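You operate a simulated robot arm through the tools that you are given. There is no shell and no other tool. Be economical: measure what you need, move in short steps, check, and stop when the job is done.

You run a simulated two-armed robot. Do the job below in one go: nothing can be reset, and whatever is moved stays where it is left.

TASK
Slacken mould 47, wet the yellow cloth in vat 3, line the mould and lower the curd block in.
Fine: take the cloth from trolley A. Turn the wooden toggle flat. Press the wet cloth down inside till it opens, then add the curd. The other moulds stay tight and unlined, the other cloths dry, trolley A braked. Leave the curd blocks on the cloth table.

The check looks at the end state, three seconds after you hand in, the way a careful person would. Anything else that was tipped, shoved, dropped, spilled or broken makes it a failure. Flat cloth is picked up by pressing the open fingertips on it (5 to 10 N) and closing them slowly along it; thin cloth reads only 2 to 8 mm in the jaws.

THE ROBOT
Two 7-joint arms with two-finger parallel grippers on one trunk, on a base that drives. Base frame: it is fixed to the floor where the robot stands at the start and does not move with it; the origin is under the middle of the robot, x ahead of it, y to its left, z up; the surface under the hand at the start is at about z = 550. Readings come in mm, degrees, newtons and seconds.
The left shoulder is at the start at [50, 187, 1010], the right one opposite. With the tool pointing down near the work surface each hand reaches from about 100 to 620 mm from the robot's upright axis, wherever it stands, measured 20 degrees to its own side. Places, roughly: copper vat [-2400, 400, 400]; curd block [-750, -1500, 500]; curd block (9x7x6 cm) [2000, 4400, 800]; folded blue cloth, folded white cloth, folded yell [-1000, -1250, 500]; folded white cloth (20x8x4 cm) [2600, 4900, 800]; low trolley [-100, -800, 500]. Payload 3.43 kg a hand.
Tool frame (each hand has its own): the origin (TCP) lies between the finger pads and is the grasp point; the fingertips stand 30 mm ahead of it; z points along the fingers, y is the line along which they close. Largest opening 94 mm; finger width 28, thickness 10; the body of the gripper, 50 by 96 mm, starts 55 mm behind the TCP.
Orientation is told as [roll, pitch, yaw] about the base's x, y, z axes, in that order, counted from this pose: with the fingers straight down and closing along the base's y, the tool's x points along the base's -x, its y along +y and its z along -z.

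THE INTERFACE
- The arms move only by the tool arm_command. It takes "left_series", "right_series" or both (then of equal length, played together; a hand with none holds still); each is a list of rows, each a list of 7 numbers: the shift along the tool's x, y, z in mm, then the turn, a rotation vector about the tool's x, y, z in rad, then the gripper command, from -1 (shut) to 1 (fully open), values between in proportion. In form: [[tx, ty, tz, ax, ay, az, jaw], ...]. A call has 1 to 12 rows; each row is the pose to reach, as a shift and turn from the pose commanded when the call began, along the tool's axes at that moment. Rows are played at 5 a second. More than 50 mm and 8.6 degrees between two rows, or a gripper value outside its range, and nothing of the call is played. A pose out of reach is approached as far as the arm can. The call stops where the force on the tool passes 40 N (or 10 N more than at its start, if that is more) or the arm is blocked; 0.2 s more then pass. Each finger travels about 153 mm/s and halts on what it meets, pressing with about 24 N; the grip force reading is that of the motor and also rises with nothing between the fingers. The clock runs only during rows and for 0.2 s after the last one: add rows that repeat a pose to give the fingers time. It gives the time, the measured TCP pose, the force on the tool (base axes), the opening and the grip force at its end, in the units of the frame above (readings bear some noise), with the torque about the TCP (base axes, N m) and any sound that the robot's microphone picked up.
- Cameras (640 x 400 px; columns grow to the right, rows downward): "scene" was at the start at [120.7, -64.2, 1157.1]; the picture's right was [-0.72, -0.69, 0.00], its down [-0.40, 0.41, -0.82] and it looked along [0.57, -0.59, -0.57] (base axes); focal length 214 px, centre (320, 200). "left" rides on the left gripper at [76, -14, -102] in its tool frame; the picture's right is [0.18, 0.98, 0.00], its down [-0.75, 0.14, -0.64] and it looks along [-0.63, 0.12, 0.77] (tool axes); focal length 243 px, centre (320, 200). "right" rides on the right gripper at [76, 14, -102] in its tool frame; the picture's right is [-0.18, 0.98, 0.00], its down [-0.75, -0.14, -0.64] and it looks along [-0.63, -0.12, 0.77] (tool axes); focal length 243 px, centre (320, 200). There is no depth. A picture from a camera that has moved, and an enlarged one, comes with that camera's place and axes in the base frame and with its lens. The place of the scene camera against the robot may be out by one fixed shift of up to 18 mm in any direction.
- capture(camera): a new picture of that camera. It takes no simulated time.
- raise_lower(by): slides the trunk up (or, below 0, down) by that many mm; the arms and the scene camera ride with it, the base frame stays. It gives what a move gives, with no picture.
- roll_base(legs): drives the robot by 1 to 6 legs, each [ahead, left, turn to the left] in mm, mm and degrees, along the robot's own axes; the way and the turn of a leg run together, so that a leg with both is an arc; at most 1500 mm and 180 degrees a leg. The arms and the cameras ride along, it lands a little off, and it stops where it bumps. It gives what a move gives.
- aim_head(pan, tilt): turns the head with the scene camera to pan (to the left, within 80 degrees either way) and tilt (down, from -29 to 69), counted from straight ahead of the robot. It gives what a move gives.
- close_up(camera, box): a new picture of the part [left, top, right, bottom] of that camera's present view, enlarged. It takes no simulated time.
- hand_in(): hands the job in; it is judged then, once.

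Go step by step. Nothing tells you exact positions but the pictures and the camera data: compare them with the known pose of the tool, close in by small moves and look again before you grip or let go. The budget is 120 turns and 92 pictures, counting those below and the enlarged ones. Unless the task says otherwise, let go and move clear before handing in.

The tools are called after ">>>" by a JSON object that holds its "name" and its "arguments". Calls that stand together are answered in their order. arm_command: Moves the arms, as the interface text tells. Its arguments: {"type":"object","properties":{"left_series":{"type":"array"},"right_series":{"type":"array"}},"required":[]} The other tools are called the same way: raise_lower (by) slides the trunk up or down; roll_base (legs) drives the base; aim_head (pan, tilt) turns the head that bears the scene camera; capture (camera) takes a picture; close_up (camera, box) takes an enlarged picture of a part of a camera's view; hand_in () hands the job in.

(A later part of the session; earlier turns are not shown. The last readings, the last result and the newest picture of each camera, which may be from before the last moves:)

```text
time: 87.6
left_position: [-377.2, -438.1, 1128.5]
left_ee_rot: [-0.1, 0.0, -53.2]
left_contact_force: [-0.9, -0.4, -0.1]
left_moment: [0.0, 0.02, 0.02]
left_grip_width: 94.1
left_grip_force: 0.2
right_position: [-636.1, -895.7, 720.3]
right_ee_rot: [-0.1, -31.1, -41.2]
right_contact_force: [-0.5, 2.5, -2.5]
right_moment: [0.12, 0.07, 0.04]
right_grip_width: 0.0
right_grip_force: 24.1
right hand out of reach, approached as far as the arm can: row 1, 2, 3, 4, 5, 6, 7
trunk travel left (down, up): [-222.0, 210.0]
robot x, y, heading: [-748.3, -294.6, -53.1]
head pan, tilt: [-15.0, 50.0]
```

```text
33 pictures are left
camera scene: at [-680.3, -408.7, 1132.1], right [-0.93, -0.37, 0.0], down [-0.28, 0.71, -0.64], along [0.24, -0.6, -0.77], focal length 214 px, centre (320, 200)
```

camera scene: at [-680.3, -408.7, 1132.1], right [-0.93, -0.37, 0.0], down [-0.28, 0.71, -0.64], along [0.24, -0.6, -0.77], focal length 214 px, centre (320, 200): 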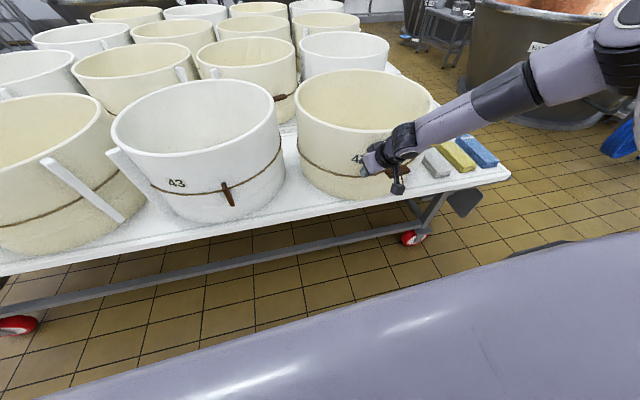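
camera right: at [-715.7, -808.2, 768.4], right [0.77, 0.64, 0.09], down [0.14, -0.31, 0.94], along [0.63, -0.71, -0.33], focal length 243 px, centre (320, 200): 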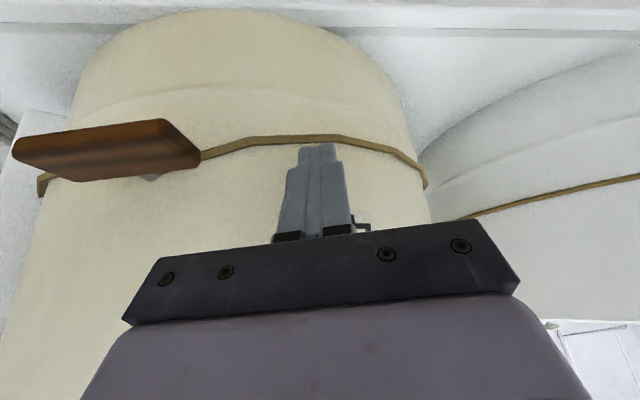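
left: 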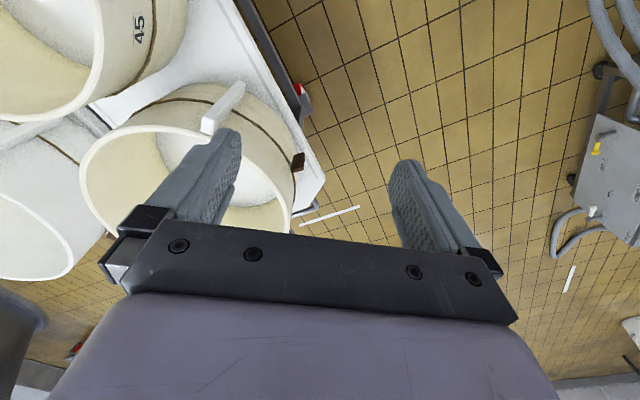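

The mould stands well inside the edge again, clear of 43, with the slat level. I'll retract and raise the right hand, point it straight down, open it, and drive to stand by the cloths.

>>> {"name": "arm_command", "arguments": {"right_series": [[34, 0, -21, 0, 0, 0, -1], [55, 0, -45, 0, 0.05, 0, -0.5], [40, 0, -90, 0, 0.12, 0, 0], [25, 0, -130, 0, 0.2, 0, 0.5], [10, 0, -170, 0, 0.28, 0, 1], [-5, 0, -210, 0, 0.36, 0, 1], [-20, 0, -250, 0, 0.45, 0, 1], [-41, 0, -295, 0, 0.541, 0, 1]]}}

>>> {"name": "roll_base", "arguments": {"legs": [[0, -470, 0], [210, 0, 0]]}}

>>> {"name": "capture", "arguments": {"camera": "right"}}

```text
time: 89.4
left_position: [-377.0, -437.2, 1128.6]
left_ee_rot: [-0.1, 0.0, -53.1]
left_contact_force: [-0.3, -0.3, -0.4]
left_moment: [0.04, 0.04, -0.03]
left_grip_width: 93.9
left_grip_force: 0.1
right_position: [-724.0, -814.0, 991.2]
right_ee_rot: [0.0, 0.0, -41.2]
right_contact_force: [-0.3, 0.2, 0.0]
right_moment: [-0.05, 0.02, -0.04]
right_grip_width: 94.0
right_grip_force: 0.1
trunk travel left (down, up): [-222.0, 210.0]
robot x, y, heading: [-748.8, -290.8, -53.2]
head pan, tilt: [-15.0, 50.0]
```

```text
time: 95.3
left_position: [-627.7, -880.0, 1128.9]
left_ee_rot: [-0.1, 0.0, -52.6]
left_contact_force: [0.7, -0.3, -0.1]
left_moment: [0.03, 0.0, 0.01]
left_grip_width: 93.8
left_grip_force: 0.0
right_position: [-971.3, -1260.6, 990.3]
right_ee_rot: [0.0, 0.0, -40.7]
right_contact_force: [-0.3, -0.4, 0.7]
right_moment: [0.02, -0.03, -0.01]
right_grip_width: 93.9
right_grip_force: 0.1
trunk travel left (down, up): [-222.0, 210.0]
robot x, y, heading: [-999.2, -733.9, -52.5]
head pan, tilt: [-15.0, 50.0]
```

```text
32 pictures are left
camera right: at [-1019.4, -1200.2, 1093.4], right [0.78, 0.62, 0.0], down [0.48, -0.6, 0.64], along [0.4, -0.5, -0.77], focal length 243 px, centre (320, 200)
```

right: 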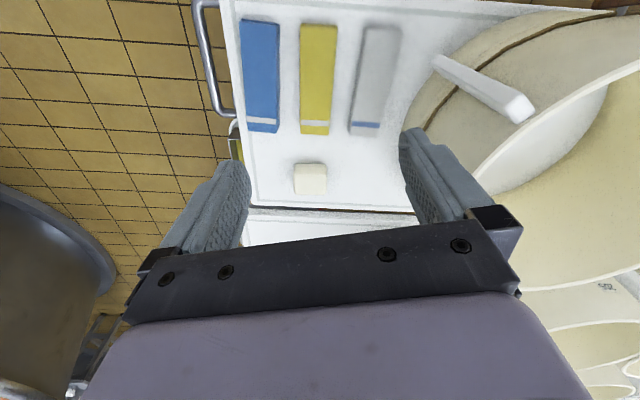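

The yellow cloth lies centred near (-944, -1307), long axis at about -54 degrees, some 65-70 mm wide; the curd is near (-818, -1491). I'll align the hand over the yellow cloth and descend to a hover.

>>> {"name": "arm_command", "arguments": {"right_series": [[-7, -2, 44, 0, 0, 0.035, 1], [-14, -5, 88, 0, 0, 0.07, 1], [-21, -7, 132, 0, 0, 0.105, 1], [-29, -10, 176, 0, 0, 0.14, 1], [-36, -12, 220, 0, 0, 0.175, 1], [-43, -15, 265, 0, 0, 0.21, 1], [-50, -17, 310, 0, 0, 0.241, 1], [-50, -17, 310, 0, 0, 0.241, 1]]}}

>>> {"name": "capture", "arguments": {"camera": "right"}}

```text
time: 97.1
left_position: [-628.4, -880.7, 1129.6]
left_ee_rot: [-0.1, -0.1, -52.7]
left_contact_force: [-0.1, -0.4, -0.4]
left_moment: [-0.03, 0.01, -0.01]
left_grip_width: 94.2
left_grip_force: 0.1
right_position: [-958.3, -1299.3, 697.8]
right_ee_rot: [-0.1, -0.1, -54.8]
right_contact_force: [0.2, -0.6, -0.1]
right_moment: [-0.02, 0.02, 0.01]
right_grip_width: 94.0
right_grip_force: 0.0
right hand out of reach, approached as far as the arm can: row 7, 8
trunk travel left (down, up): [-222.0, 210.0]
robot x, y, heading: [-993.2, -735.3, -53.0]
head pan, tilt: [-15.0, 50.0]
```

```text
31 pictures are left
camera right: at [-991.1, -1228.4, 800.9], right [0.91, 0.42, 0.0], down [0.32, -0.7, 0.64], along [0.27, -0.58, -0.77], focal length 243 px, centre (320, 200)
```

right: 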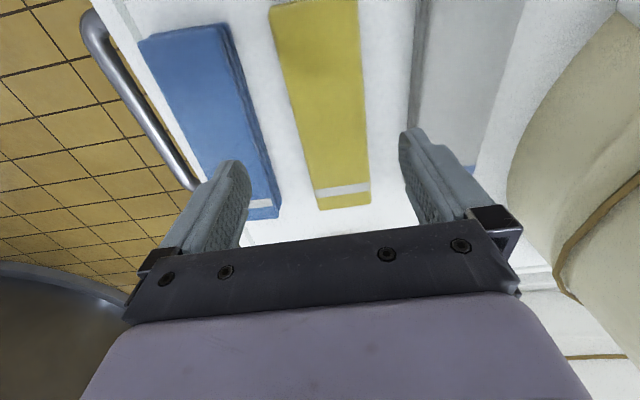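

The hover is reached but height is limited; I'll correct 9 mm sideways and lower the trunk, straddling the yellow cloth.

>>> {"name": "arm_command", "arguments": {"right_series": [[-4, 5, 0, 0, 0, 0, 1], [-6, 9, 0, 0, 0, 0, 1], [-6, 9, 0, 0, 0, 0, 1]]}}

>>> {"name": "raise_lower", "arguments": {"by": -75}}

>>> {"name": "capture", "arguments": {"camera": "right"}}

```text
time: 97.9
left_position: [-628.6, -881.2, 1129.3]
left_ee_rot: [-0.1, -0.1, -52.6]
left_contact_force: [0.2, 0.4, -0.4]
left_moment: [0.0, 0.01, -0.01]
left_grip_width: 93.9
left_grip_force: 0.0
right_position: [-952.1, -1295.9, 703.2]
right_ee_rot: [0.1, -0.2, -54.6]
right_contact_force: [0.0, -0.2, -0.5]
right_moment: [-0.02, 0.03, -0.01]
right_grip_width: 93.9
right_grip_force: 0.0
right hand out of reach, approached as far as the arm can: row 1, 2, 3
trunk travel left (down, up): [-222.0, 210.0]
robot x, y, heading: [-995.1, -736.3, -52.6]
head pan, tilt: [-15.0, 50.0]
```

```text
time: 99.0
left_position: [-628.0, -878.9, 1054.2]
left_ee_rot: [-0.2, -0.2, -52.6]
left_contact_force: [-0.4, -0.9, -0.7]
left_moment: [0.0, 0.0, -0.04]
left_grip_width: 93.7
left_grip_force: 0.0
right_position: [-953.1, -1295.4, 628.0]
right_ee_rot: [0.0, -0.1, -54.6]
right_contact_force: [-0.3, 0.4, 0.1]
right_moment: [-0.01, 0.01, -0.02]
right_grip_width: 94.1
right_grip_force: 0.0
trunk travel left (down, up): [-147.0, 285.0]
robot x, y, heading: [-995.9, -737.4, -52.7]
head pan, tilt: [-15.0, 50.0]
```

```text
30 pictures are left
camera right: at [-985.5, -1225.8, 730.6], right [0.91, 0.42, 0.0], down [0.32, -0.7, 0.64], along [0.27, -0.58, -0.77], focal length 243 px, centre (320, 200)
```

right: 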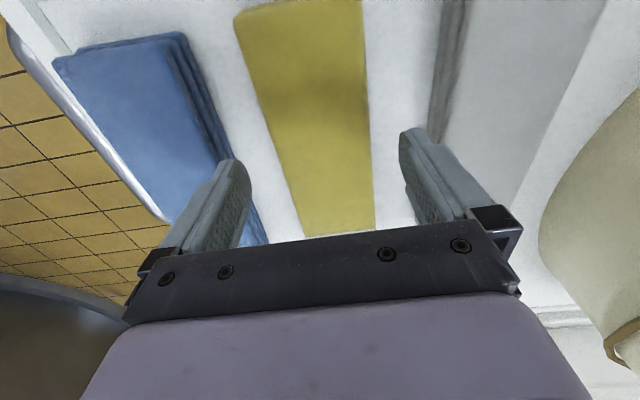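

The cloth is centred between the open fingers. I'll lower to just above the table top and close slowly.

>>> {"name": "arm_command", "arguments": {"right_series": [[0, 0, 13, 0, 0, 0, 1], [0, 0, 26, 0, 0, 0, 1], [0, 0, 38, 0, 0, 0, 1], [0, 0, 38, 0, 0, 0, 1]]}}

```text
time: 100.0
left_position: [-628.5, -879.8, 1053.2]
left_ee_rot: [-0.1, -0.2, -52.6]
left_contact_force: [-0.8, 0.3, 0.0]
left_moment: [0.02, 0.0, -0.01]
left_grip_width: 93.7
left_grip_force: 0.1
right_position: [-967.8, -1287.2, 611.6]
right_ee_rot: [0.0, -0.1, -54.6]
right_contact_force: [-0.3, -0.6, -0.2]
right_moment: [-0.02, -0.01, 0.03]
right_grip_width: 94.0
right_grip_force: 0.0
right hand out of reach, approached as far as the arm can: row 1, 2, 3, 4
trunk travel left (down, up): [-147.0, 285.0]
robot x, y, heading: [-993.9, -734.2, -52.7]
head pan, tilt: [-15.0, 50.0]
```

The arm slid slightly back; I'll correct sideways and use the trunk for the last drop.

>>> {"name": "arm_command", "arguments": {"right_series": [[0, 4, -5, 0, 0, 0, 1], [0, 8, -8, 0, 0, 0, 1], [0, 8, -8, 0, 0, 0, 1]]}}

>>> {"name": "raise_lower", "arguments": {"by": -30}}

```text
time: 100.8
left_position: [-627.5, -880.3, 1054.0]
left_ee_rot: [-0.1, -0.1, -52.6]
left_contact_force: [0.2, -1.1, 0.0]
left_moment: [0.02, 0.02, 0.0]
left_grip_width: 93.8
left_grip_force: 0.1
right_position: [-962.3, -1283.7, 620.6]
right_ee_rot: [0.1, -0.1, -54.5]
right_contact_force: [0.6, -0.6, -0.6]
right_moment: [0.0, 0.0, 0.01]
right_grip_width: 94.0
right_grip_force: 0.1
trunk travel left (down, up): [-147.0, 285.0]
robot x, y, heading: [-996.3, -734.1, -52.5]
head pan, tilt: [-15.0, 50.0]
```

```text
time: 101.6
left_position: [-628.3, -880.6, 1024.4]
left_ee_rot: [-0.1, -0.1, -52.6]
left_contact_force: [-1.2, 0.3, -0.2]
left_moment: [-0.01, 0.02, 0.0]
left_grip_width: 93.8
left_grip_force: 0.1
right_position: [-961.5, -1283.9, 589.8]
right_ee_rot: [0.0, -0.2, -54.5]
right_contact_force: [0.4, -0.1, -0.6]
right_moment: [0.02, -0.01, 0.03]
right_grip_width: 93.8
right_grip_force: 0.0
trunk travel left (down, up): [-117.0, 315.0]
robot x, y, heading: [-995.7, -738.2, -52.5]
head pan, tilt: [-15.0, 50.0]
```

The fingertips are about 10 mm above the table, straddling the cloth. Closing slowly.

>>> {"name": "arm_command", "arguments": {"right_series": [[0, 0, 0, 0, 0, 0, 0.8], [0, 0, 0, 0, 0, 0, 0.6], [0, 0, 0, 0, 0, 0, 0.4], [0, 0, 0, 0, 0, 0, 0.2], [0, 0, 0, 0, 0, 0, 0], [0, 0, 0, 0, 0, 0, -0.3], [0, 0, 0, 0, 0, 0, -0.6], [0, 0, 0, 0, 0, 0, -1], [0, 0, 0, 0, 0, 0, -1]]}}

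>>> {"name": "capture", "arguments": {"camera": "right"}}

```text
time: 103.6
left_position: [-627.1, -881.7, 1024.6]
left_ee_rot: [-0.1, -0.1, -52.6]
left_contact_force: [1.2, 0.4, 1.2]
left_moment: [0.04, 0.01, -0.02]
left_grip_width: 94.0
left_grip_force: 0.2
right_position: [-962.3, -1283.3, 589.7]
right_ee_rot: [0.0, -0.1, -54.6]
right_contact_force: [1.0, 0.5, 0.7]
right_moment: [0.1, -0.16, 0.05]
right_grip_width: 69.7
right_grip_force: 23.7
trunk travel left (down, up): [-117.0, 315.0]
robot x, y, heading: [-997.5, -735.2, -52.6]
head pan, tilt: [-15.0, 50.0]
```

```text
29 pictures are left
camera right: at [-994.6, -1212.9, 692.6], right [0.91, 0.42, 0.0], down [0.32, -0.7, 0.64], along [0.27, -0.58, -0.77], focal length 243 px, centre (320, 200)
```

right: 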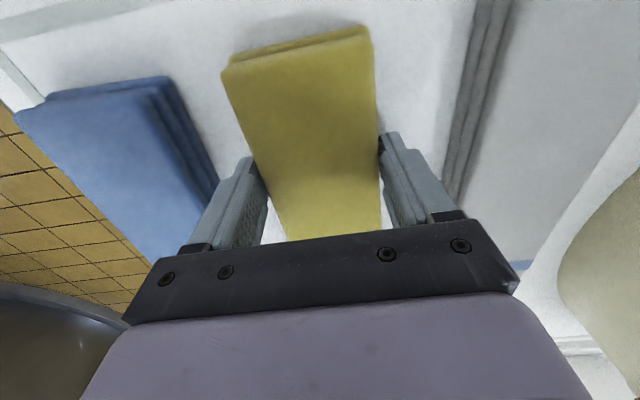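

The bundle is held firmly at 70 mm. I'll lift it straight up with the trunk and check.

>>> {"name": "raise_lower", "arguments": {"by": 250}}

>>> {"name": "aim_head", "arguments": {"pan": -30, "tilt": 45}}

>>> {"name": "capture", "arguments": {"camera": "scene"}}

```text
time: 106.2
left_position: [-628.9, -881.1, 1273.1]
left_ee_rot: [-0.1, -0.1, -52.6]
left_contact_force: [1.1, 0.5, 0.5]
left_moment: [0.02, 0.0, 0.03]
left_grip_width: 94.2
left_grip_force: 0.0
right_position: [-961.3, -1283.0, 840.1]
right_ee_rot: [0.1, -0.1, -54.6]
right_contact_force: [0.0, 0.8, -2.9]
right_moment: [0.06, 0.05, -0.02]
right_grip_width: 69.8
right_grip_force: 24.2
trunk travel left (down, up): [-367.0, 65.0]
robot x, y, heading: [-994.8, -737.5, -52.8]
head pan, tilt: [-15.0, 50.0]
```

```text
time: 106.9
left_position: [-628.0, -879.0, 1273.5]
left_ee_rot: [0.0, -0.2, -52.5]
left_contact_force: [0.7, 0.2, 0.2]
left_moment: [-0.03, -0.01, 0.02]
left_grip_width: 94.1
left_grip_force: 0.1
right_position: [-961.9, -1283.0, 839.8]
right_ee_rot: [-0.1, -0.2, -54.5]
right_contact_force: [0.6, 0.1, -3.2]
right_moment: [0.06, 0.08, -0.04]
right_grip_width: 69.4
right_grip_force: 24.2
trunk travel left (down, up): [-367.0, 65.0]
robot x, y, heading: [-993.3, -729.3, -52.6]
head pan, tilt: [-30.0, 45.0]
```

```text
28 pictures are left
camera scene: at [-949.7, -863.7, 1283.9], right [-0.99, -0.13, 0.0], down [-0.09, 0.7, -0.71], along [0.09, -0.7, -0.71], focal length 214 px, centre (320, 200)
```

scene: 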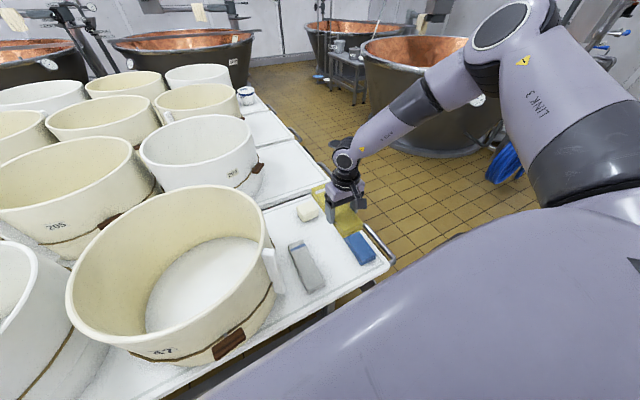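

The yellow cloth is lifted cleanly, with blue and white untouched. Next I back off, turn to face the whey-filled vat near (-2400, 400), and read its label.

>>> {"name": "roll_base", "arguments": {"legs": [[-200, 0, 0], [0, 0, -166]]}}

>>> {"name": "aim_head", "arguments": {"pan": -12, "tilt": 15}}

>>> {"name": "capture", "arguments": {"camera": "scene"}}

```text
time: 115.3
left_position: [-1511.0, -526.4, 1274.2]
left_ee_rot: [-0.2, -0.1, 141.9]
left_contact_force: [0.4, -0.1, -0.2]
left_moment: [-0.03, -0.02, 0.0]
left_grip_width: 93.9
left_grip_force: 0.1
right_position: [-1289.6, -52.1, 840.0]
right_ee_rot: [0.0, -0.2, 139.8]
right_contact_force: [-0.6, 0.6, -2.2]
right_moment: [0.01, -0.05, 0.01]
right_grip_width: 69.6
right_grip_force: 24.2
trunk travel left (down, up): [-367.0, 65.0]
robot x, y, heading: [-1118.0, -575.6, 141.5]
head pan, tilt: [-30.0, 45.0]
```

```text
time: 116.2
left_position: [-1511.5, -526.7, 1273.0]
left_ee_rot: [-0.2, -0.1, 141.8]
left_contact_force: [0.8, -0.3, 0.3]
left_moment: [0.02, -0.02, 0.0]
left_grip_width: 94.2
left_grip_force: 0.0
right_position: [-1288.7, -53.6, 839.9]
right_ee_rot: [0.0, -0.1, 139.8]
right_contact_force: [0.6, 0.5, -2.3]
right_moment: [-0.03, -0.05, -0.02]
right_grip_width: 69.9
right_grip_force: 24.1
trunk travel left (down, up): [-367.0, 65.0]
robot x, y, heading: [-1120.1, -574.2, 142.0]
head pan, tilt: [-12.0, 15.0]
```

```text
27 pictures are left
camera scene: at [-1222.9, -467.1, 1330.7], right [0.77, 0.64, 0.0], down [0.17, -0.2, -0.97], along [-0.62, 0.74, -0.26], focal length 214 px, centre (320, 200)
```

scene: 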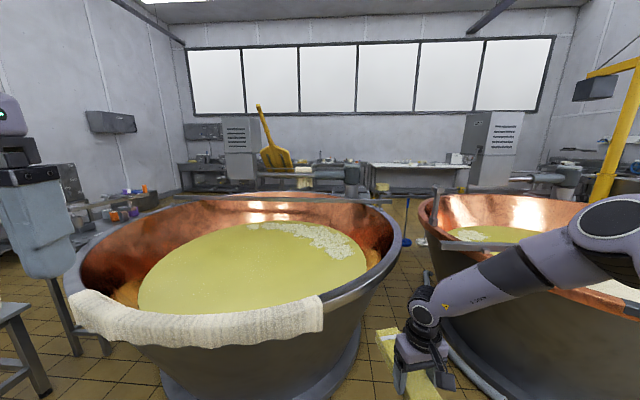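

There's no visible label on this side; I'll enlarge the control columns behind the vats and the cross-beam for a number.

>>> {"name": "close_up", "arguments": {"camera": "scene", "box": [180, 100, 400, 230]}}

>>> {"name": "close_up", "arguments": {"camera": "scene", "box": [400, 100, 640, 260]}}

```text
2.91 times, centred on (290, 165) of scene
camera zoom: at [-1222.9, -467.1, 1330.7], right [0.77, 0.64, 0.0], down [0.17, -0.2, -0.97], along [-0.62, 0.74, -0.26], focal length 624 px, centre (407, 302)
```

zoom: 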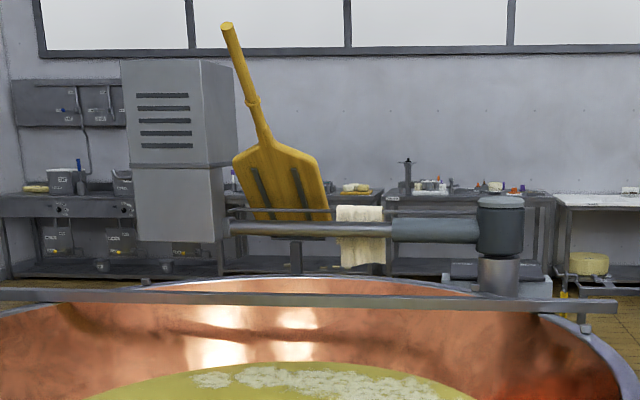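

```text
2.50 times, centred on (520, 180) of scene
camera zoom: at [-1222.9, -467.1, 1330.7], right [0.77, 0.64, 0.0], down [0.17, -0.2, -0.97], along [-0.62, 0.74, -0.26], focal length 536 px, centre (-180, 250)
```

zoom: 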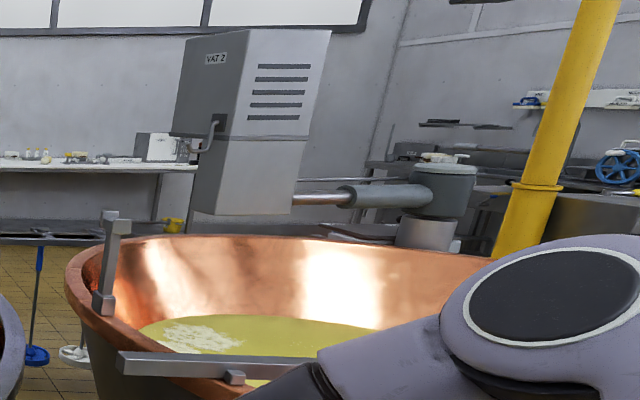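

The right-hand neighbour's control box reads VAT 2, so this next one in sequence is vat 3 (matching the listed place). Rim is at about z 845, centre about (-2200, 280); I'll raise the cloth well above rim height and drive up so the hand comes over the whey, clear of the draped cloth.

>>> {"name": "raise_lower", "arguments": {"by": 64}}

>>> {"name": "arm_command", "arguments": {"right_series": [[0, 0, -25, 0, 0, 0, -1], [0, 0, -50, 0, 0, 0, -1], [0, 0, -75, 0, 0, 0, -1], [0, 0, -90, 0, 0, 0, -1]]}}

>>> {"name": "roll_base", "arguments": {"legs": [[0, 0, 48], [12, -450, 0]]}}

>>> {"name": "aim_head", "arguments": {"pan": -35, "tilt": 35}}

>>> {"name": "capture", "arguments": {"camera": "scene"}}

```text
time: 117.3
left_position: [-1511.6, -524.9, 1338.3]
left_ee_rot: [0.0, -0.1, 141.7]
left_contact_force: [0.1, -0.5, 0.2]
left_moment: [0.02, 0.01, 0.03]
left_grip_width: 94.2
left_grip_force: 0.1
right_position: [-1288.8, -53.9, 903.2]
right_ee_rot: [0.0, 0.0, 139.8]
right_contact_force: [0.6, 0.1, -2.2]
right_moment: [-0.1, -0.07, 0.0]
right_grip_width: 69.6
right_grip_force: 24.4
trunk travel left (down, up): [-431.0, 1.0]
robot x, y, heading: [-1117.6, -575.7, 141.7]
head pan, tilt: [-12.0, 15.0]
```

```text
time: 118.3
left_position: [-1513.0, -526.6, 1338.2]
left_ee_rot: [-0.1, -0.1, 141.8]
left_contact_force: [-0.8, 0.5, 0.1]
left_moment: [0.0, 0.0, 0.0]
left_grip_width: 94.0
left_grip_force: 0.2
right_position: [-1289.5, -50.9, 993.4]
right_ee_rot: [0.1, 0.1, 139.9]
right_contact_force: [0.5, 1.3, -2.2]
right_moment: [-0.03, -0.06, -0.01]
right_grip_width: 69.6
right_grip_force: 24.1
trunk travel left (down, up): [-431.0, 1.0]
robot x, y, heading: [-1119.4, -574.1, 141.4]
head pan, tilt: [-12.0, 15.0]
```

```text
time: 125.0
left_position: [-1508.7, -390.2, 1338.2]
left_ee_rot: [-0.1, -0.2, -169.9]
left_contact_force: [-0.7, -0.5, 0.5]
left_moment: [0.01, -0.02, -0.02]
left_grip_width: 94.1
left_grip_force: 0.1
right_position: [-1714.0, 90.7, 993.1]
right_ee_rot: [0.0, -0.2, -171.9]
right_contact_force: [-0.4, -0.3, -2.2]
right_moment: [0.01, -0.08, -0.01]
right_grip_width: 69.7
right_grip_force: 24.0
trunk travel left (down, up): [-431.0, 1.0]
robot x, y, heading: [-1207.2, -129.7, -170.0]
head pan, tilt: [-12.0, 15.0]
```

```text
time: 125.9
left_position: [-1507.0, -389.6, 1338.1]
left_ee_rot: [-0.2, -0.1, -169.9]
left_contact_force: [0.0, -0.5, -0.3]
left_moment: [-0.04, -0.03, -0.01]
left_grip_width: 94.0
left_grip_force: 0.1
right_position: [-1713.5, 92.0, 993.2]
right_ee_rot: [-0.1, 0.1, -171.8]
right_contact_force: [-0.1, 0.2, -1.5]
right_moment: [-0.01, -0.06, -0.01]
right_grip_width: 69.7
right_grip_force: 23.7
trunk travel left (down, up): [-431.0, 1.0]
robot x, y, heading: [-1207.3, -129.6, -170.1]
head pan, tilt: [-35.0, 35.0]
```

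```text
24 pictures are left
camera scene: at [-1346.2, -102.6, 1362.8], right [0.42, 0.91, 0.0], down [0.52, -0.24, -0.82], along [-0.74, 0.35, -0.57], focal length 214 px, centre (320, 200)
```

scene: 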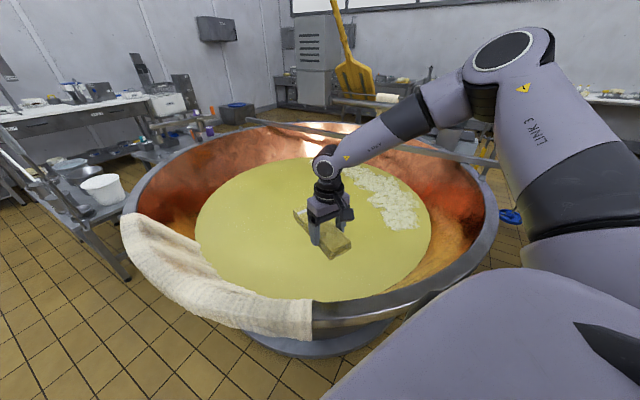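

The hand hangs over the whey but rather near its edge. I'll move further in, then lower with the trunk and watch.

>>> {"name": "roll_base", "arguments": {"legs": [[80, -60, 0]]}}

>>> {"name": "raise_lower", "arguments": {"by": -230}}

>>> {"name": "capture", "arguments": {"camera": "scene"}}

```text
time: 127.1
left_position: [-1596.4, -345.4, 1337.7]
left_ee_rot: [0.0, 0.0, -169.9]
left_contact_force: [-0.7, 0.6, 0.3]
left_moment: [-0.01, -0.01, -0.01]
left_grip_width: 94.1
left_grip_force: 0.0
right_position: [-1804.2, 137.2, 993.2]
right_ee_rot: [0.1, 0.0, -171.7]
right_contact_force: [-0.2, -0.3, -2.1]
right_moment: [-0.02, -0.07, -0.02]
right_grip_width: 69.5
right_grip_force: 23.7
trunk travel left (down, up): [-431.0, 1.0]
robot x, y, heading: [-1299.6, -88.2, -169.7]
head pan, tilt: [-35.0, 35.0]
```

```text
time: 129.5
left_position: [-1596.5, -345.0, 1108.4]
left_ee_rot: [-0.1, 0.0, -169.9]
left_contact_force: [-1.0, 0.6, 0.6]
left_moment: [0.02, 0.0, 0.01]
left_grip_width: 94.0
left_grip_force: 0.0
right_position: [-1803.0, 136.5, 764.7]
right_ee_rot: [0.1, -0.1, -171.8]
right_contact_force: [0.5, 0.1, -2.5]
right_moment: [0.02, -0.09, 0.01]
right_grip_width: 69.9
right_grip_force: 23.8
trunk travel left (down, up): [-201.0, 231.0]
robot x, y, heading: [-1303.4, -83.1, -169.9]
head pan, tilt: [-35.0, 35.0]
```

```text
23 pictures are left
camera scene: at [-1435.6, -57.4, 1132.8], right [0.42, 0.91, 0.0], down [0.52, -0.24, -0.82], along [-0.74, 0.35, -0.57], focal length 214 px, centre (320, 200)
```

scene: 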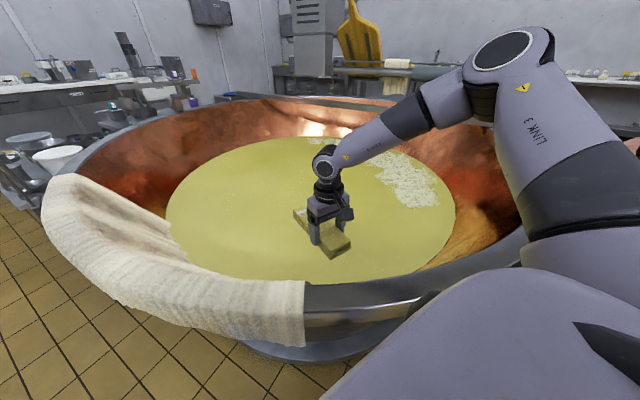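

No contact with the whey yet. I'll lower further in two steps, watching the force.

>>> {"name": "raise_lower", "arguments": {"by": -60}}

>>> {"name": "raise_lower", "arguments": {"by": -50}}

>>> {"name": "capture", "arguments": {"camera": "scene"}}

```text
time: 130.5
left_position: [-1596.3, -345.1, 1047.8]
left_ee_rot: [-0.1, -0.1, -169.9]
left_contact_force: [0.5, 0.5, -0.1]
left_moment: [0.03, 0.01, 0.02]
left_grip_width: 93.8
left_grip_force: 0.1
right_position: [-1803.7, 136.7, 705.1]
right_ee_rot: [0.0, 0.0, -171.8]
right_contact_force: [0.6, 0.0, -1.5]
right_moment: [0.01, -0.09, 0.0]
right_grip_width: 69.7
right_grip_force: 23.7
trunk travel left (down, up): [-141.0, 291.0]
robot x, y, heading: [-1300.2, -86.5, -169.9]
head pan, tilt: [-35.0, 35.0]
```

```text
time: 131.4
left_position: [-1597.9, -345.0, 998.3]
left_ee_rot: [-0.1, -0.1, -169.9]
left_contact_force: [0.2, -0.4, 0.5]
left_moment: [0.02, -0.03, 0.01]
left_grip_width: 94.1
left_grip_force: 0.1
right_position: [-1803.7, 135.8, 653.4]
right_ee_rot: [0.1, -0.1, -171.9]
right_contact_force: [0.4, -0.7, -2.4]
right_moment: [0.04, -0.06, 0.01]
right_grip_width: 69.9
right_grip_force: 24.1
trunk travel left (down, up): [-91.0, 341.0]
robot x, y, heading: [-1295.6, -81.6, -169.9]
head pan, tilt: [-35.0, 35.0]
```

```text
22 pictures are left
camera scene: at [-1435.6, -57.4, 1022.8], right [0.42, 0.91, 0.0], down [0.52, -0.24, -0.82], along [-0.74, 0.35, -0.57], focal length 214 px, centre (320, 200)
```

scene: 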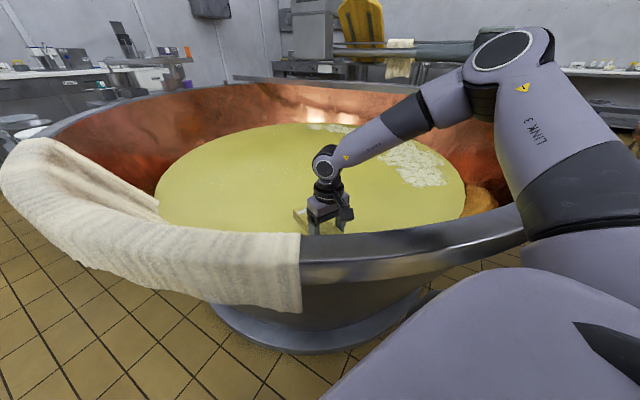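

The rim hides the fingertips from here; the wrist camera will show the liquid level.

>>> {"name": "capture", "arguments": {"camera": "right"}}

```text
21 pictures are left
camera right: at [-1726.4, 132.8, 756.3], right [-0.04, -1.0, 0.0], down [-0.77, 0.03, 0.64], along [-0.64, 0.03, -0.77], focal length 243 px, centre (320, 200)
```

right: 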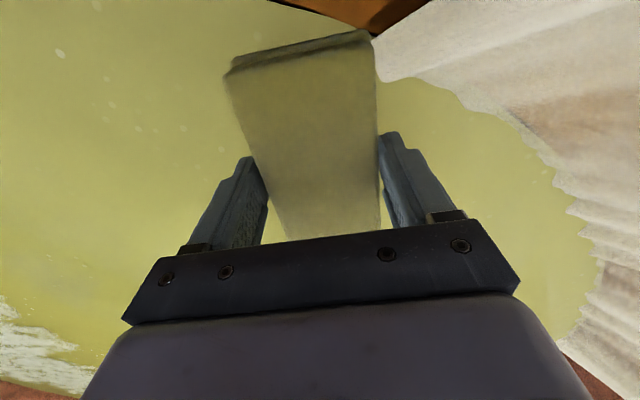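

The cloth bundle is just over the surface, with its near end close to the draped cheesecloth. I'll shift along to the right, away from it, and lower further.

>>> {"name": "roll_base", "arguments": {"legs": [[20, -80, 0]]}}

>>> {"name": "raise_lower", "arguments": {"by": -60}}

>>> {"name": "capture", "arguments": {"camera": "right"}}

```text
time: 132.8
left_position: [-1631.3, -268.6, 998.1]
left_ee_rot: [-0.1, -0.1, -169.9]
left_contact_force: [0.2, 0.4, 0.0]
left_moment: [0.0, -0.01, 0.03]
left_grip_width: 94.0
left_grip_force: 0.1
right_position: [-1838.0, 212.3, 654.7]
right_ee_rot: [0.0, -0.1, -171.9]
right_contact_force: [-0.3, 0.4, -2.5]
right_moment: [0.01, -0.06, 0.01]
right_grip_width: 69.3
right_grip_force: 24.2
trunk travel left (down, up): [-91.0, 341.0]
robot x, y, heading: [-1331.3, -8.0, -170.1]
head pan, tilt: [-35.0, 35.0]
```

```text
time: 133.8
left_position: [-1624.3, -271.3, 944.6]
left_ee_rot: [-0.6, -0.6, -170.0]
left_contact_force: [0.2, 1.2, -1.0]
left_moment: [-0.02, -0.02, 0.0]
left_grip_width: 94.1
left_grip_force: 0.0
right_position: [-1836.1, 211.7, 610.0]
right_ee_rot: [-0.5, -1.3, -171.9]
right_contact_force: [0.5, -0.3, -1.8]
right_moment: [0.04, -0.1, 0.0]
right_grip_width: 69.6
right_grip_force: 23.8
trunk travel left (down, up): [-31.0, 401.0]
robot x, y, heading: [-1329.9, -9.7, -170.1]
head pan, tilt: [-35.0, 35.0]
```

```text
20 pictures are left
camera right: at [-1756.7, 207.9, 711.2], right [-0.04, -1.0, 0.0], down [-0.75, 0.03, 0.66], along [-0.66, 0.03, -0.75], focal length 243 px, centre (320, 200)
```

right: 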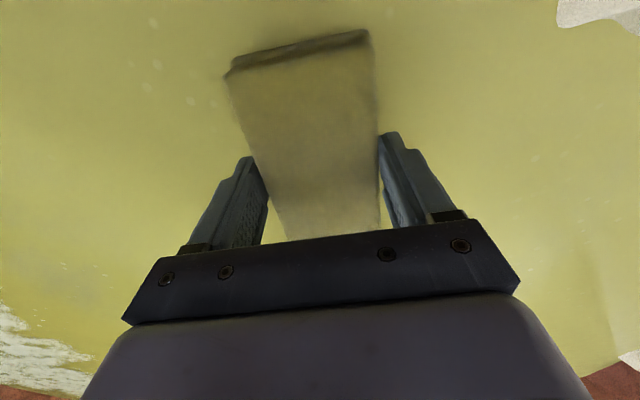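

The readings show the body starting to bear on something (slight tilt), so I'll raise the trunk a bit and use the arm itself to lower the cloth into the whey.

>>> {"name": "raise_lower", "arguments": {"by": 40}}

>>> {"name": "arm_command", "arguments": {"right_series": [[0, 0, 25, 0, 0, 0, -1], [0, 0, 50, 0, 0, 0, -1], [0, 0, 70, 0, 0, 0, -1], [0, 0, 88, 0, 0, 0, -1], [0, 0, 88, 0, 0, 0, -1]]}}

>>> {"name": "capture", "arguments": {"camera": "right"}}

```text
time: 134.6
left_position: [-1630.9, -268.1, 977.5]
left_ee_rot: [0.0, 0.0, -169.8]
left_contact_force: [0.3, -0.4, -0.4]
left_moment: [0.0, 0.02, 0.01]
left_grip_width: 94.3
left_grip_force: 0.2
right_position: [-1837.4, 213.9, 631.1]
right_ee_rot: [0.0, 0.0, -171.8]
right_contact_force: [1.1, -0.1, -2.4]
right_moment: [0.04, -0.09, -0.01]
right_grip_width: 69.3
right_grip_force: 23.8
trunk travel left (down, up): [-71.0, 361.0]
robot x, y, heading: [-1331.4, -6.6, -170.0]
head pan, tilt: [-35.0, 35.0]
```

```text
time: 135.8
left_position: [-1630.7, -267.8, 978.2]
left_ee_rot: [-0.1, -0.1, -169.9]
left_contact_force: [0.4, 0.0, 0.4]
left_moment: [-0.05, 0.01, 0.03]
left_grip_width: 94.1
left_grip_force: 0.2
right_position: [-1837.8, 215.0, 545.9]
right_ee_rot: [0.0, -0.1, -172.0]
right_contact_force: [-0.4, 0.1, -2.2]
right_moment: [0.03, -0.08, 0.01]
right_grip_width: 69.7
right_grip_force: 24.3
trunk travel left (down, up): [-71.0, 361.0]
robot x, y, heading: [-1335.5, -8.6, -169.9]
head pan, tilt: [-35.0, 35.0]
```

```text
19 pictures are left
camera right: at [-1760.0, 211.7, 648.5], right [-0.04, -1.0, 0.0], down [-0.77, 0.03, 0.64], along [-0.64, 0.03, -0.77], focal length 243 px, centre (320, 200)
```

right: 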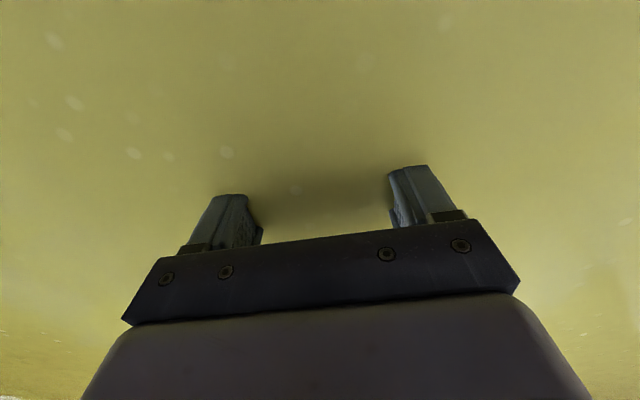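

The bundle is now under the whey. I'll hold it there two seconds to soak, then lift it clear and let it drip.

>>> {"name": "arm_command", "arguments": {"right_series": [[0, 0, 0, 0, 0, 0, -1], [0, 0, 0, 0, 0, 0, -1], [0, 0, 0, 0, 0, 0, -1], [0, 0, 0, 0, 0, 0, -1], [0, 0, 0, 0, 0, 0, -1], [0, 0, 0, 0, 0, 0, -1], [0, 0, 0, 0, 0, 0, -1], [0, 0, 0, 0, 0, 0, -1], [0, 0, 0, 0, 0, 0, -1], [0, 0, 0, 0, 0, 0, -1]]}}

>>> {"name": "arm_command", "arguments": {"right_series": [[0, 0, -25, 0, 0, 0, -1], [0, 0, -50, 0, 0, 0, -1], [0, 0, -75, 0, 0, 0, -1], [0, 0, -100, 0, 0, 0, -1], [0, 0, -125, 0, 0, 0, -1], [0, 0, -150, 0, 0, 0, -1], [0, 0, -150, 0, 0, 0, -1], [0, 0, -150, 0, 0, 0, -1], [0, 0, -150, 0, 0, 0, -1], [0, 0, -150, 0, 0, 0, -1], [0, 0, -150, 0, 0, 0, -1], [0, 0, -150, 0, 0, 0, -1]]}}

>>> {"name": "arm_command", "arguments": {"right_series": [[0, 0, 0, 0, 0, 0, -1], [0, 0, 0, 0, 0, 0, -1], [0, 0, 0, 0, 0, 0, -1], [0, 0, 0, 0, 0, 0, -1], [0, 0, 0, 0, 0, 0, -1], [0, 0, 0, 0, 0, 0, -1], [0, 0, 0, 0, 0, 0, -1], [0, 0, 0, 0, 0, 0, -1], [0, 0, 0, 0, 0, 0, -1], [0, 0, 0, 0, 0, 0, -1], [0, 0, 0, 0, 0, 0, -1], [0, 0, 0, 0, 0, 0, -1]]}}

>>> {"name": "capture", "arguments": {"camera": "right"}}

```text
time: 138.0
left_position: [-1631.6, -266.8, 978.1]
left_ee_rot: [0.0, -0.1, -169.8]
left_contact_force: [0.1, -0.2, -0.6]
left_moment: [-0.02, 0.01, 0.06]
left_grip_width: 94.1
left_grip_force: 0.0
right_position: [-1836.9, 214.8, 545.9]
right_ee_rot: [0.0, -0.1, -171.8]
right_contact_force: [0.6, 0.6, -2.7]
right_moment: [0.0, -0.12, -0.01]
right_grip_width: 69.7
right_grip_force: 23.8
trunk travel left (down, up): [-71.0, 361.0]
robot x, y, heading: [-1333.0, -7.5, -170.0]
head pan, tilt: [-35.0, 35.0]
```

```text
time: 140.6
left_position: [-1630.3, -268.8, 978.0]
left_ee_rot: [-0.1, -0.1, -169.9]
left_contact_force: [-1.2, -0.5, -0.5]
left_moment: [-0.02, 0.02, -0.01]
left_grip_width: 93.7
left_grip_force: 0.1
right_position: [-1838.6, 214.9, 696.8]
right_ee_rot: [0.0, 0.0, -172.0]
right_contact_force: [-1.4, -0.9, -3.0]
right_moment: [0.01, -0.16, 0.02]
right_grip_width: 69.7
right_grip_force: 25.0
trunk travel left (down, up): [-71.0, 361.0]
robot x, y, heading: [-1332.8, -7.5, -169.9]
head pan, tilt: [-35.0, 35.0]
```

```text
time: 143.2
left_position: [-1630.8, -268.6, 978.1]
left_ee_rot: [-0.1, -0.1, -169.9]
left_contact_force: [0.0, -0.6, 0.1]
left_moment: [0.02, 0.0, 0.01]
left_grip_width: 94.1
left_grip_force: 0.1
right_position: [-1837.9, 214.9, 697.4]
right_ee_rot: [0.0, 0.0, -172.0]
right_contact_force: [-0.4, -0.1, -4.4]
right_moment: [0.0, -0.13, 0.03]
right_grip_width: 69.8
right_grip_force: 23.4
trunk travel left (down, up): [-71.0, 361.0]
robot x, y, heading: [-1334.6, -3.9, -170.1]
head pan, tilt: [-35.0, 35.0]
```

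```text
18 pictures are left
camera right: at [-1760.5, 211.0, 799.5], right [-0.04, -1.0, 0.0], down [-0.77, 0.03, 0.64], along [-0.64, 0.03, -0.77], focal length 243 px, centre (320, 200)
```

right: 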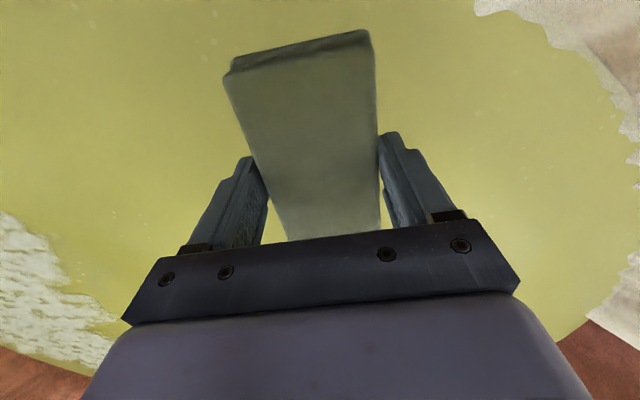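

The cloth is darker and heavier: wet. I'll raise it high, back away from the vat, and drive round to mould 47's near side by a path clear of the dry cloths.

>>> {"name": "raise_lower", "arguments": {"by": 300}}

>>> {"name": "roll_base", "arguments": {"legs": [[-200, 0, 0], [0, 350, 0], [0, 0, 117]]}}

```text
time: 146.2
left_position: [-1631.9, -268.0, 1279.1]
left_ee_rot: [-0.1, -0.1, -170.0]
left_contact_force: [0.7, 0.1, -0.2]
left_moment: [-0.03, 0.0, 0.0]
left_grip_width: 93.8
left_grip_force: 0.1
right_position: [-1837.6, 215.3, 996.8]
right_ee_rot: [0.1, 0.1, -171.9]
right_contact_force: [-0.2, 0.0, -3.5]
right_moment: [-0.02, -0.15, -0.01]
right_grip_width: 69.3
right_grip_force: 24.4
trunk travel left (down, up): [-371.0, 61.0]
robot x, y, heading: [-1330.0, -6.0, -169.9]
head pan, tilt: [-35.0, 35.0]
```

```text
time: 155.9
left_position: [-713.5, -465.8, 1277.8]
left_ee_rot: [-0.1, -0.1, -53.9]
left_contact_force: [0.0, -0.2, 0.1]
left_moment: [0.02, -0.01, -0.01]
left_grip_width: 94.0
left_grip_force: 0.0
right_position: [-1056.4, -864.7, 997.3]
right_ee_rot: [0.0, 0.0, -55.9]
right_contact_force: [-0.3, -0.5, -4.4]
right_moment: [0.15, 0.07, -0.02]
right_grip_width: 69.7
right_grip_force: 23.9
trunk travel left (down, up): [-371.0, 61.0]
robot x, y, heading: [-1080.6, -312.1, -53.9]
head pan, tilt: [-35.0, 35.0]
```

I'll now drive left and ahead to mould 47 and look before extending the arm.

>>> {"name": "roll_base", "arguments": {"legs": [[0, 255, 0], [380, 0, 0]]}}

>>> {"name": "aim_head", "arguments": {"pan": -20, "tilt": 48}}

>>> {"name": "capture", "arguments": {"camera": "scene"}}

```text
time: 160.8
left_position: [-284.8, -631.4, 1277.6]
left_ee_rot: [-0.2, -0.1, -54.7]
left_contact_force: [-0.8, 0.1, 0.5]
left_moment: [0.03, -0.01, -0.01]
left_grip_width: 93.9
left_grip_force: 0.1
right_position: [-632.2, -1024.1, 996.2]
right_ee_rot: [0.0, 0.1, -56.6]
right_contact_force: [0.0, 0.2, -3.7]
right_moment: [0.14, 0.09, 0.01]
right_grip_width: 69.7
right_grip_force: 23.4
trunk travel left (down, up): [-371.0, 61.0]
robot x, y, heading: [-648.3, -472.8, -54.7]
head pan, tilt: [-35.0, 35.0]
```

```text
time: 161.6
left_position: [-284.3, -631.0, 1278.6]
left_ee_rot: [0.0, -0.2, -54.6]
left_contact_force: [-0.3, -0.2, 0.3]
left_moment: [-0.02, 0.0, 0.01]
left_grip_width: 94.0
left_grip_force: 0.1
right_position: [-633.0, -1023.7, 996.0]
right_ee_rot: [0.1, 0.1, -56.6]
right_contact_force: [-0.8, -0.6, -3.6]
right_moment: [0.13, 0.11, 0.01]
right_grip_width: 69.4
right_grip_force: 24.6
trunk travel left (down, up): [-371.0, 61.0]
robot x, y, heading: [-648.4, -474.4, -54.5]
head pan, tilt: [-20.0, 48.0]
```

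```text
17 pictures are left
camera scene: at [-592.2, -597.9, 1283.8], right [-0.96, -0.26, 0.0], down [-0.2, 0.72, -0.67], along [0.18, -0.65, -0.74], focal length 214 px, centre (320, 200)
```

scene: 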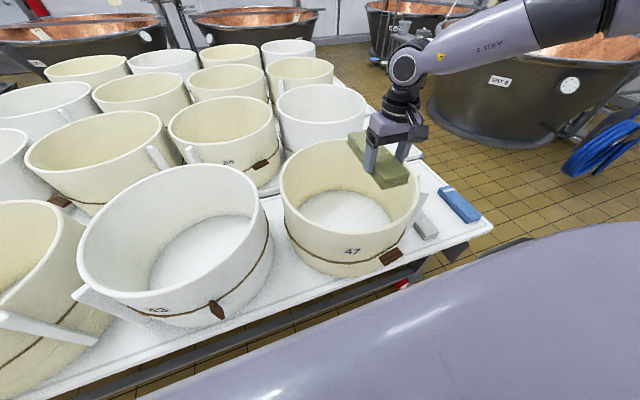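

Mould 47's mouth is centred near (-543, -1118). I'll shift the base a touch and extend the arm so the wet cloth hangs over the middle of the mould.

>>> {"name": "roll_base", "arguments": {"legs": [[15, -60, 0]]}}

>>> {"name": "arm_command", "arguments": {"right_series": [[-27, 21, 0, 0, 0, 0, -1], [-54, 42, 0, 0, 0, 0, -1], [-81, 63, 0, 0, 0, 0, -1], [-108, 83, 0, 0, 0, 0, -1], [-108, 83, 0, 0, 0, 0, -1]]}}

>>> {"name": "capture", "arguments": {"camera": "right"}}

```text
time: 162.8
left_position: [-324.9, -678.4, 1278.6]
left_ee_rot: [-0.1, -0.1, -54.5]
left_contact_force: [-0.4, 0.6, 0.3]
left_moment: [0.03, 0.02, 0.0]
left_grip_width: 94.1
left_grip_force: 0.2
right_position: [-672.7, -1070.9, 995.9]
right_ee_rot: [-0.1, 0.0, -56.7]
right_contact_force: [-0.5, -0.1, -4.0]
right_moment: [0.12, 0.04, 0.01]
right_grip_width: 69.5
right_grip_force: 24.3
trunk travel left (down, up): [-371.0, 61.0]
robot x, y, heading: [-685.1, -518.9, -54.8]
head pan, tilt: [-20.0, 48.0]
```

```text
time: 163.9
left_position: [-323.6, -677.1, 1277.9]
left_ee_rot: [0.0, -0.2, -54.7]
left_contact_force: [-0.5, 0.0, -0.2]
left_moment: [0.01, 0.03, -0.04]
left_grip_width: 93.7
left_grip_force: 0.1
right_position: [-584.6, -1097.3, 1004.0]
right_ee_rot: [0.0, -0.1, -56.8]
right_contact_force: [-0.1, 0.4, -3.5]
right_moment: [0.13, 0.02, 0.03]
right_grip_width: 69.9
right_grip_force: 24.5
right hand out of reach, approached as far as the arm can: row 3, 4, 5
trunk travel left (down, up): [-371.0, 61.0]
robot x, y, heading: [-686.6, -516.9, -54.9]
head pan, tilt: [-20.0, 48.0]
```

```text
16 pictures are left
camera right: at [-615.0, -1026.3, 1106.7], right [0.92, 0.39, 0.0], down [0.3, -0.71, 0.64], along [0.25, -0.59, -0.77], focal length 243 px, centre (320, 200)
```

right: 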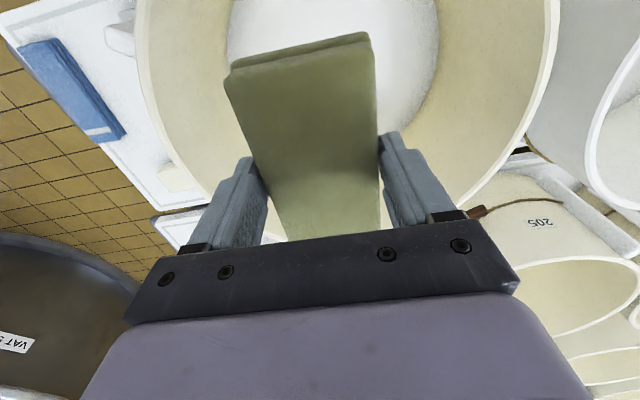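

The wrist camera puts the mould centre about 30 mm to the left of the hand; I'll nudge the base left and lower the cloth through the rim.

>>> {"name": "roll_base", "arguments": {"legs": [[0, 27, 0]]}}

>>> {"name": "raise_lower", "arguments": {"by": -190}}

>>> {"name": "capture", "arguments": {"camera": "right"}}

>>> {"name": "capture", "arguments": {"camera": "scene"}}

```text
time: 164.9
left_position: [-300.1, -661.5, 1277.8]
left_ee_rot: [0.0, 0.0, -54.7]
left_contact_force: [0.3, 0.2, -0.3]
left_moment: [-0.02, 0.05, -0.01]
left_grip_width: 94.3
left_grip_force: 0.0
right_position: [-562.6, -1081.8, 1003.8]
right_ee_rot: [0.0, 0.0, -56.6]
right_contact_force: [-0.4, 0.8, -3.1]
right_moment: [0.15, 0.11, 0.01]
right_grip_width: 69.6
right_grip_force: 23.8
trunk travel left (down, up): [-371.0, 61.0]
robot x, y, heading: [-666.7, -501.7, -54.6]
head pan, tilt: [-20.0, 48.0]
```

```text
time: 167.0
left_position: [-301.7, -661.0, 1088.9]
left_ee_rot: [-0.1, -0.1, -54.7]
left_contact_force: [0.2, -0.2, -0.6]
left_moment: [0.02, 0.0, 0.03]
left_grip_width: 94.0
left_grip_force: 0.1
right_position: [-562.8, -1082.4, 815.6]
right_ee_rot: [0.0, 0.0, -56.7]
right_contact_force: [0.9, -0.3, -3.5]
right_moment: [0.1, 0.09, 0.01]
right_grip_width: 69.6
right_grip_force: 24.3
trunk travel left (down, up): [-181.0, 251.0]
robot x, y, heading: [-664.0, -499.4, -54.8]
head pan, tilt: [-20.0, 48.0]
```

```text
15 pictures are left
camera right: at [-593.3, -1010.7, 916.8], right [0.92, 0.39, 0.0], down [0.3, -0.71, 0.64], along [0.25, -0.59, -0.77], focal length 243 px, centre (320, 200)
```

right: 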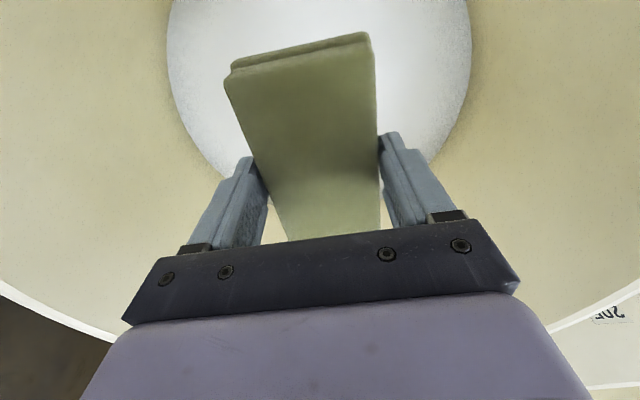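

```text
14 pictures are left
camera scene: at [-609.6, -628.5, 1093.8], right [-0.96, -0.26, 0.0], down [-0.19, 0.72, -0.67], along [0.18, -0.65, -0.74], focal length 214 px, centre (320, 200)
```

scene: 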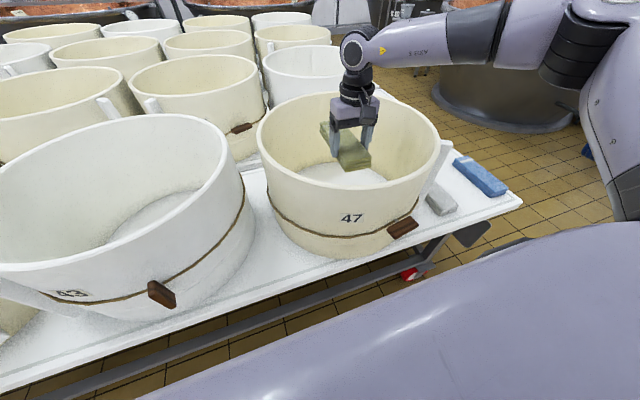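

The cloth is well centred above the mould's floor. I'll lower 140 mm with the trunk, then the rest with the arm, watching for contact.

>>> {"name": "raise_lower", "arguments": {"by": -140}}

>>> {"name": "arm_command", "arguments": {"right_series": [[0, 0, 15, 0, 0, 0, -1], [0, 0, 30, 0, 0, 0, -1], [0, 0, 42, 0, 0, 0, -1], [0, 0, 52, 0, 0, 0, -1], [0, 0, 62, 0, 0, 0, -1], [0, 0, 72, 0, 0, 0, -1]]}}

>>> {"name": "capture", "arguments": {"camera": "scene"}}

```text
time: 168.6
left_position: [-300.8, -661.6, 947.4]
left_ee_rot: [-0.1, -0.1, -54.6]
left_contact_force: [0.5, -0.1, -0.2]
left_moment: [-0.02, 0.02, 0.02]
left_grip_width: 93.9
left_grip_force: 0.1
right_position: [-561.1, -1081.8, 674.5]
right_ee_rot: [0.0, 0.0, -56.6]
right_contact_force: [0.1, 0.3, -4.1]
right_moment: [0.14, 0.1, -0.01]
right_grip_width: 70.1
right_grip_force: 23.8
trunk travel left (down, up): [-41.0, 391.0]
robot x, y, heading: [-667.9, -505.5, -54.8]
head pan, tilt: [-20.0, 48.0]
```

```text
time: 170.0
left_position: [-300.5, -662.3, 947.9]
left_ee_rot: [-0.2, -0.1, -54.7]
left_contact_force: [-1.1, 0.2, 1.0]
left_moment: [0.01, -0.03, 0.02]
left_grip_width: 94.1
left_grip_force: 0.0
right_position: [-579.8, -1074.3, 613.9]
right_ee_rot: [-0.1, 0.0, -56.6]
right_contact_force: [-0.6, -0.3, -3.9]
right_moment: [0.15, 0.07, -0.03]
right_grip_width: 69.7
right_grip_force: 24.1
right hand out of reach, approached as far as the arm can: row 1, 2, 3, 4, 5, 6
trunk travel left (down, up): [-41.0, 391.0]
robot x, y, heading: [-661.6, -503.6, -55.0]
head pan, tilt: [-20.0, 48.0]
```

```text
13 pictures are left
camera scene: at [-609.6, -628.5, 953.8], right [-0.96, -0.26, 0.0], down [-0.2, 0.72, -0.67], along [0.18, -0.65, -0.74], focal length 214 px, centre (320, 200)
```

scene: 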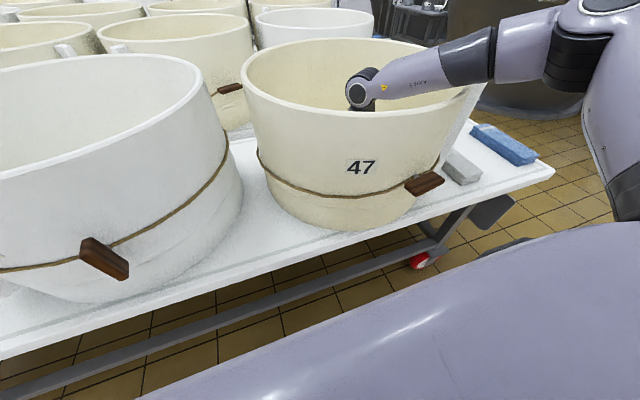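

The forearm clears the rim. I'll lower the last bit with the trunk in small steps to press the cloth on the floor.

>>> {"name": "raise_lower", "arguments": {"by": -14}}

>>> {"name": "raise_lower", "arguments": {"by": -10}}

```text
time: 170.7
left_position: [-301.5, -659.7, 936.3]
left_ee_rot: [-0.1, -0.2, -54.7]
left_contact_force: [-0.8, 0.1, 0.5]
left_moment: [-0.01, 0.04, 0.01]
left_grip_width: 94.0
left_grip_force: 0.0
right_position: [-577.3, -1076.0, 608.0]
right_ee_rot: [0.0, -1.0, -56.8]
right_contact_force: [0.4, 0.4, -3.9]
right_moment: [0.12, 0.07, -0.02]
right_grip_width: 69.6
right_grip_force: 23.8
trunk travel left (down, up): [-27.0, 405.0]
robot x, y, heading: [-662.8, -502.8, -54.9]
head pan, tilt: [-20.0, 48.0]
```

```text
time: 171.2
left_position: [-302.1, -656.5, 926.3]
left_ee_rot: [-0.4, -0.5, -54.7]
left_contact_force: [-0.5, -0.3, -0.1]
left_moment: [-0.03, -0.01, 0.02]
left_grip_width: 94.0
left_grip_force: 0.0
right_position: [-574.6, -1078.2, 611.6]
right_ee_rot: [0.1, -2.6, -57.0]
right_contact_force: [0.4, -0.1, -3.6]
right_moment: [0.14, 0.1, -0.01]
right_grip_width: 69.6
right_grip_force: 23.6
trunk travel left (down, up): [-17.0, 415.0]
robot x, y, heading: [-665.5, -506.2, -55.0]
head pan, tilt: [-20.0, 48.0]
```

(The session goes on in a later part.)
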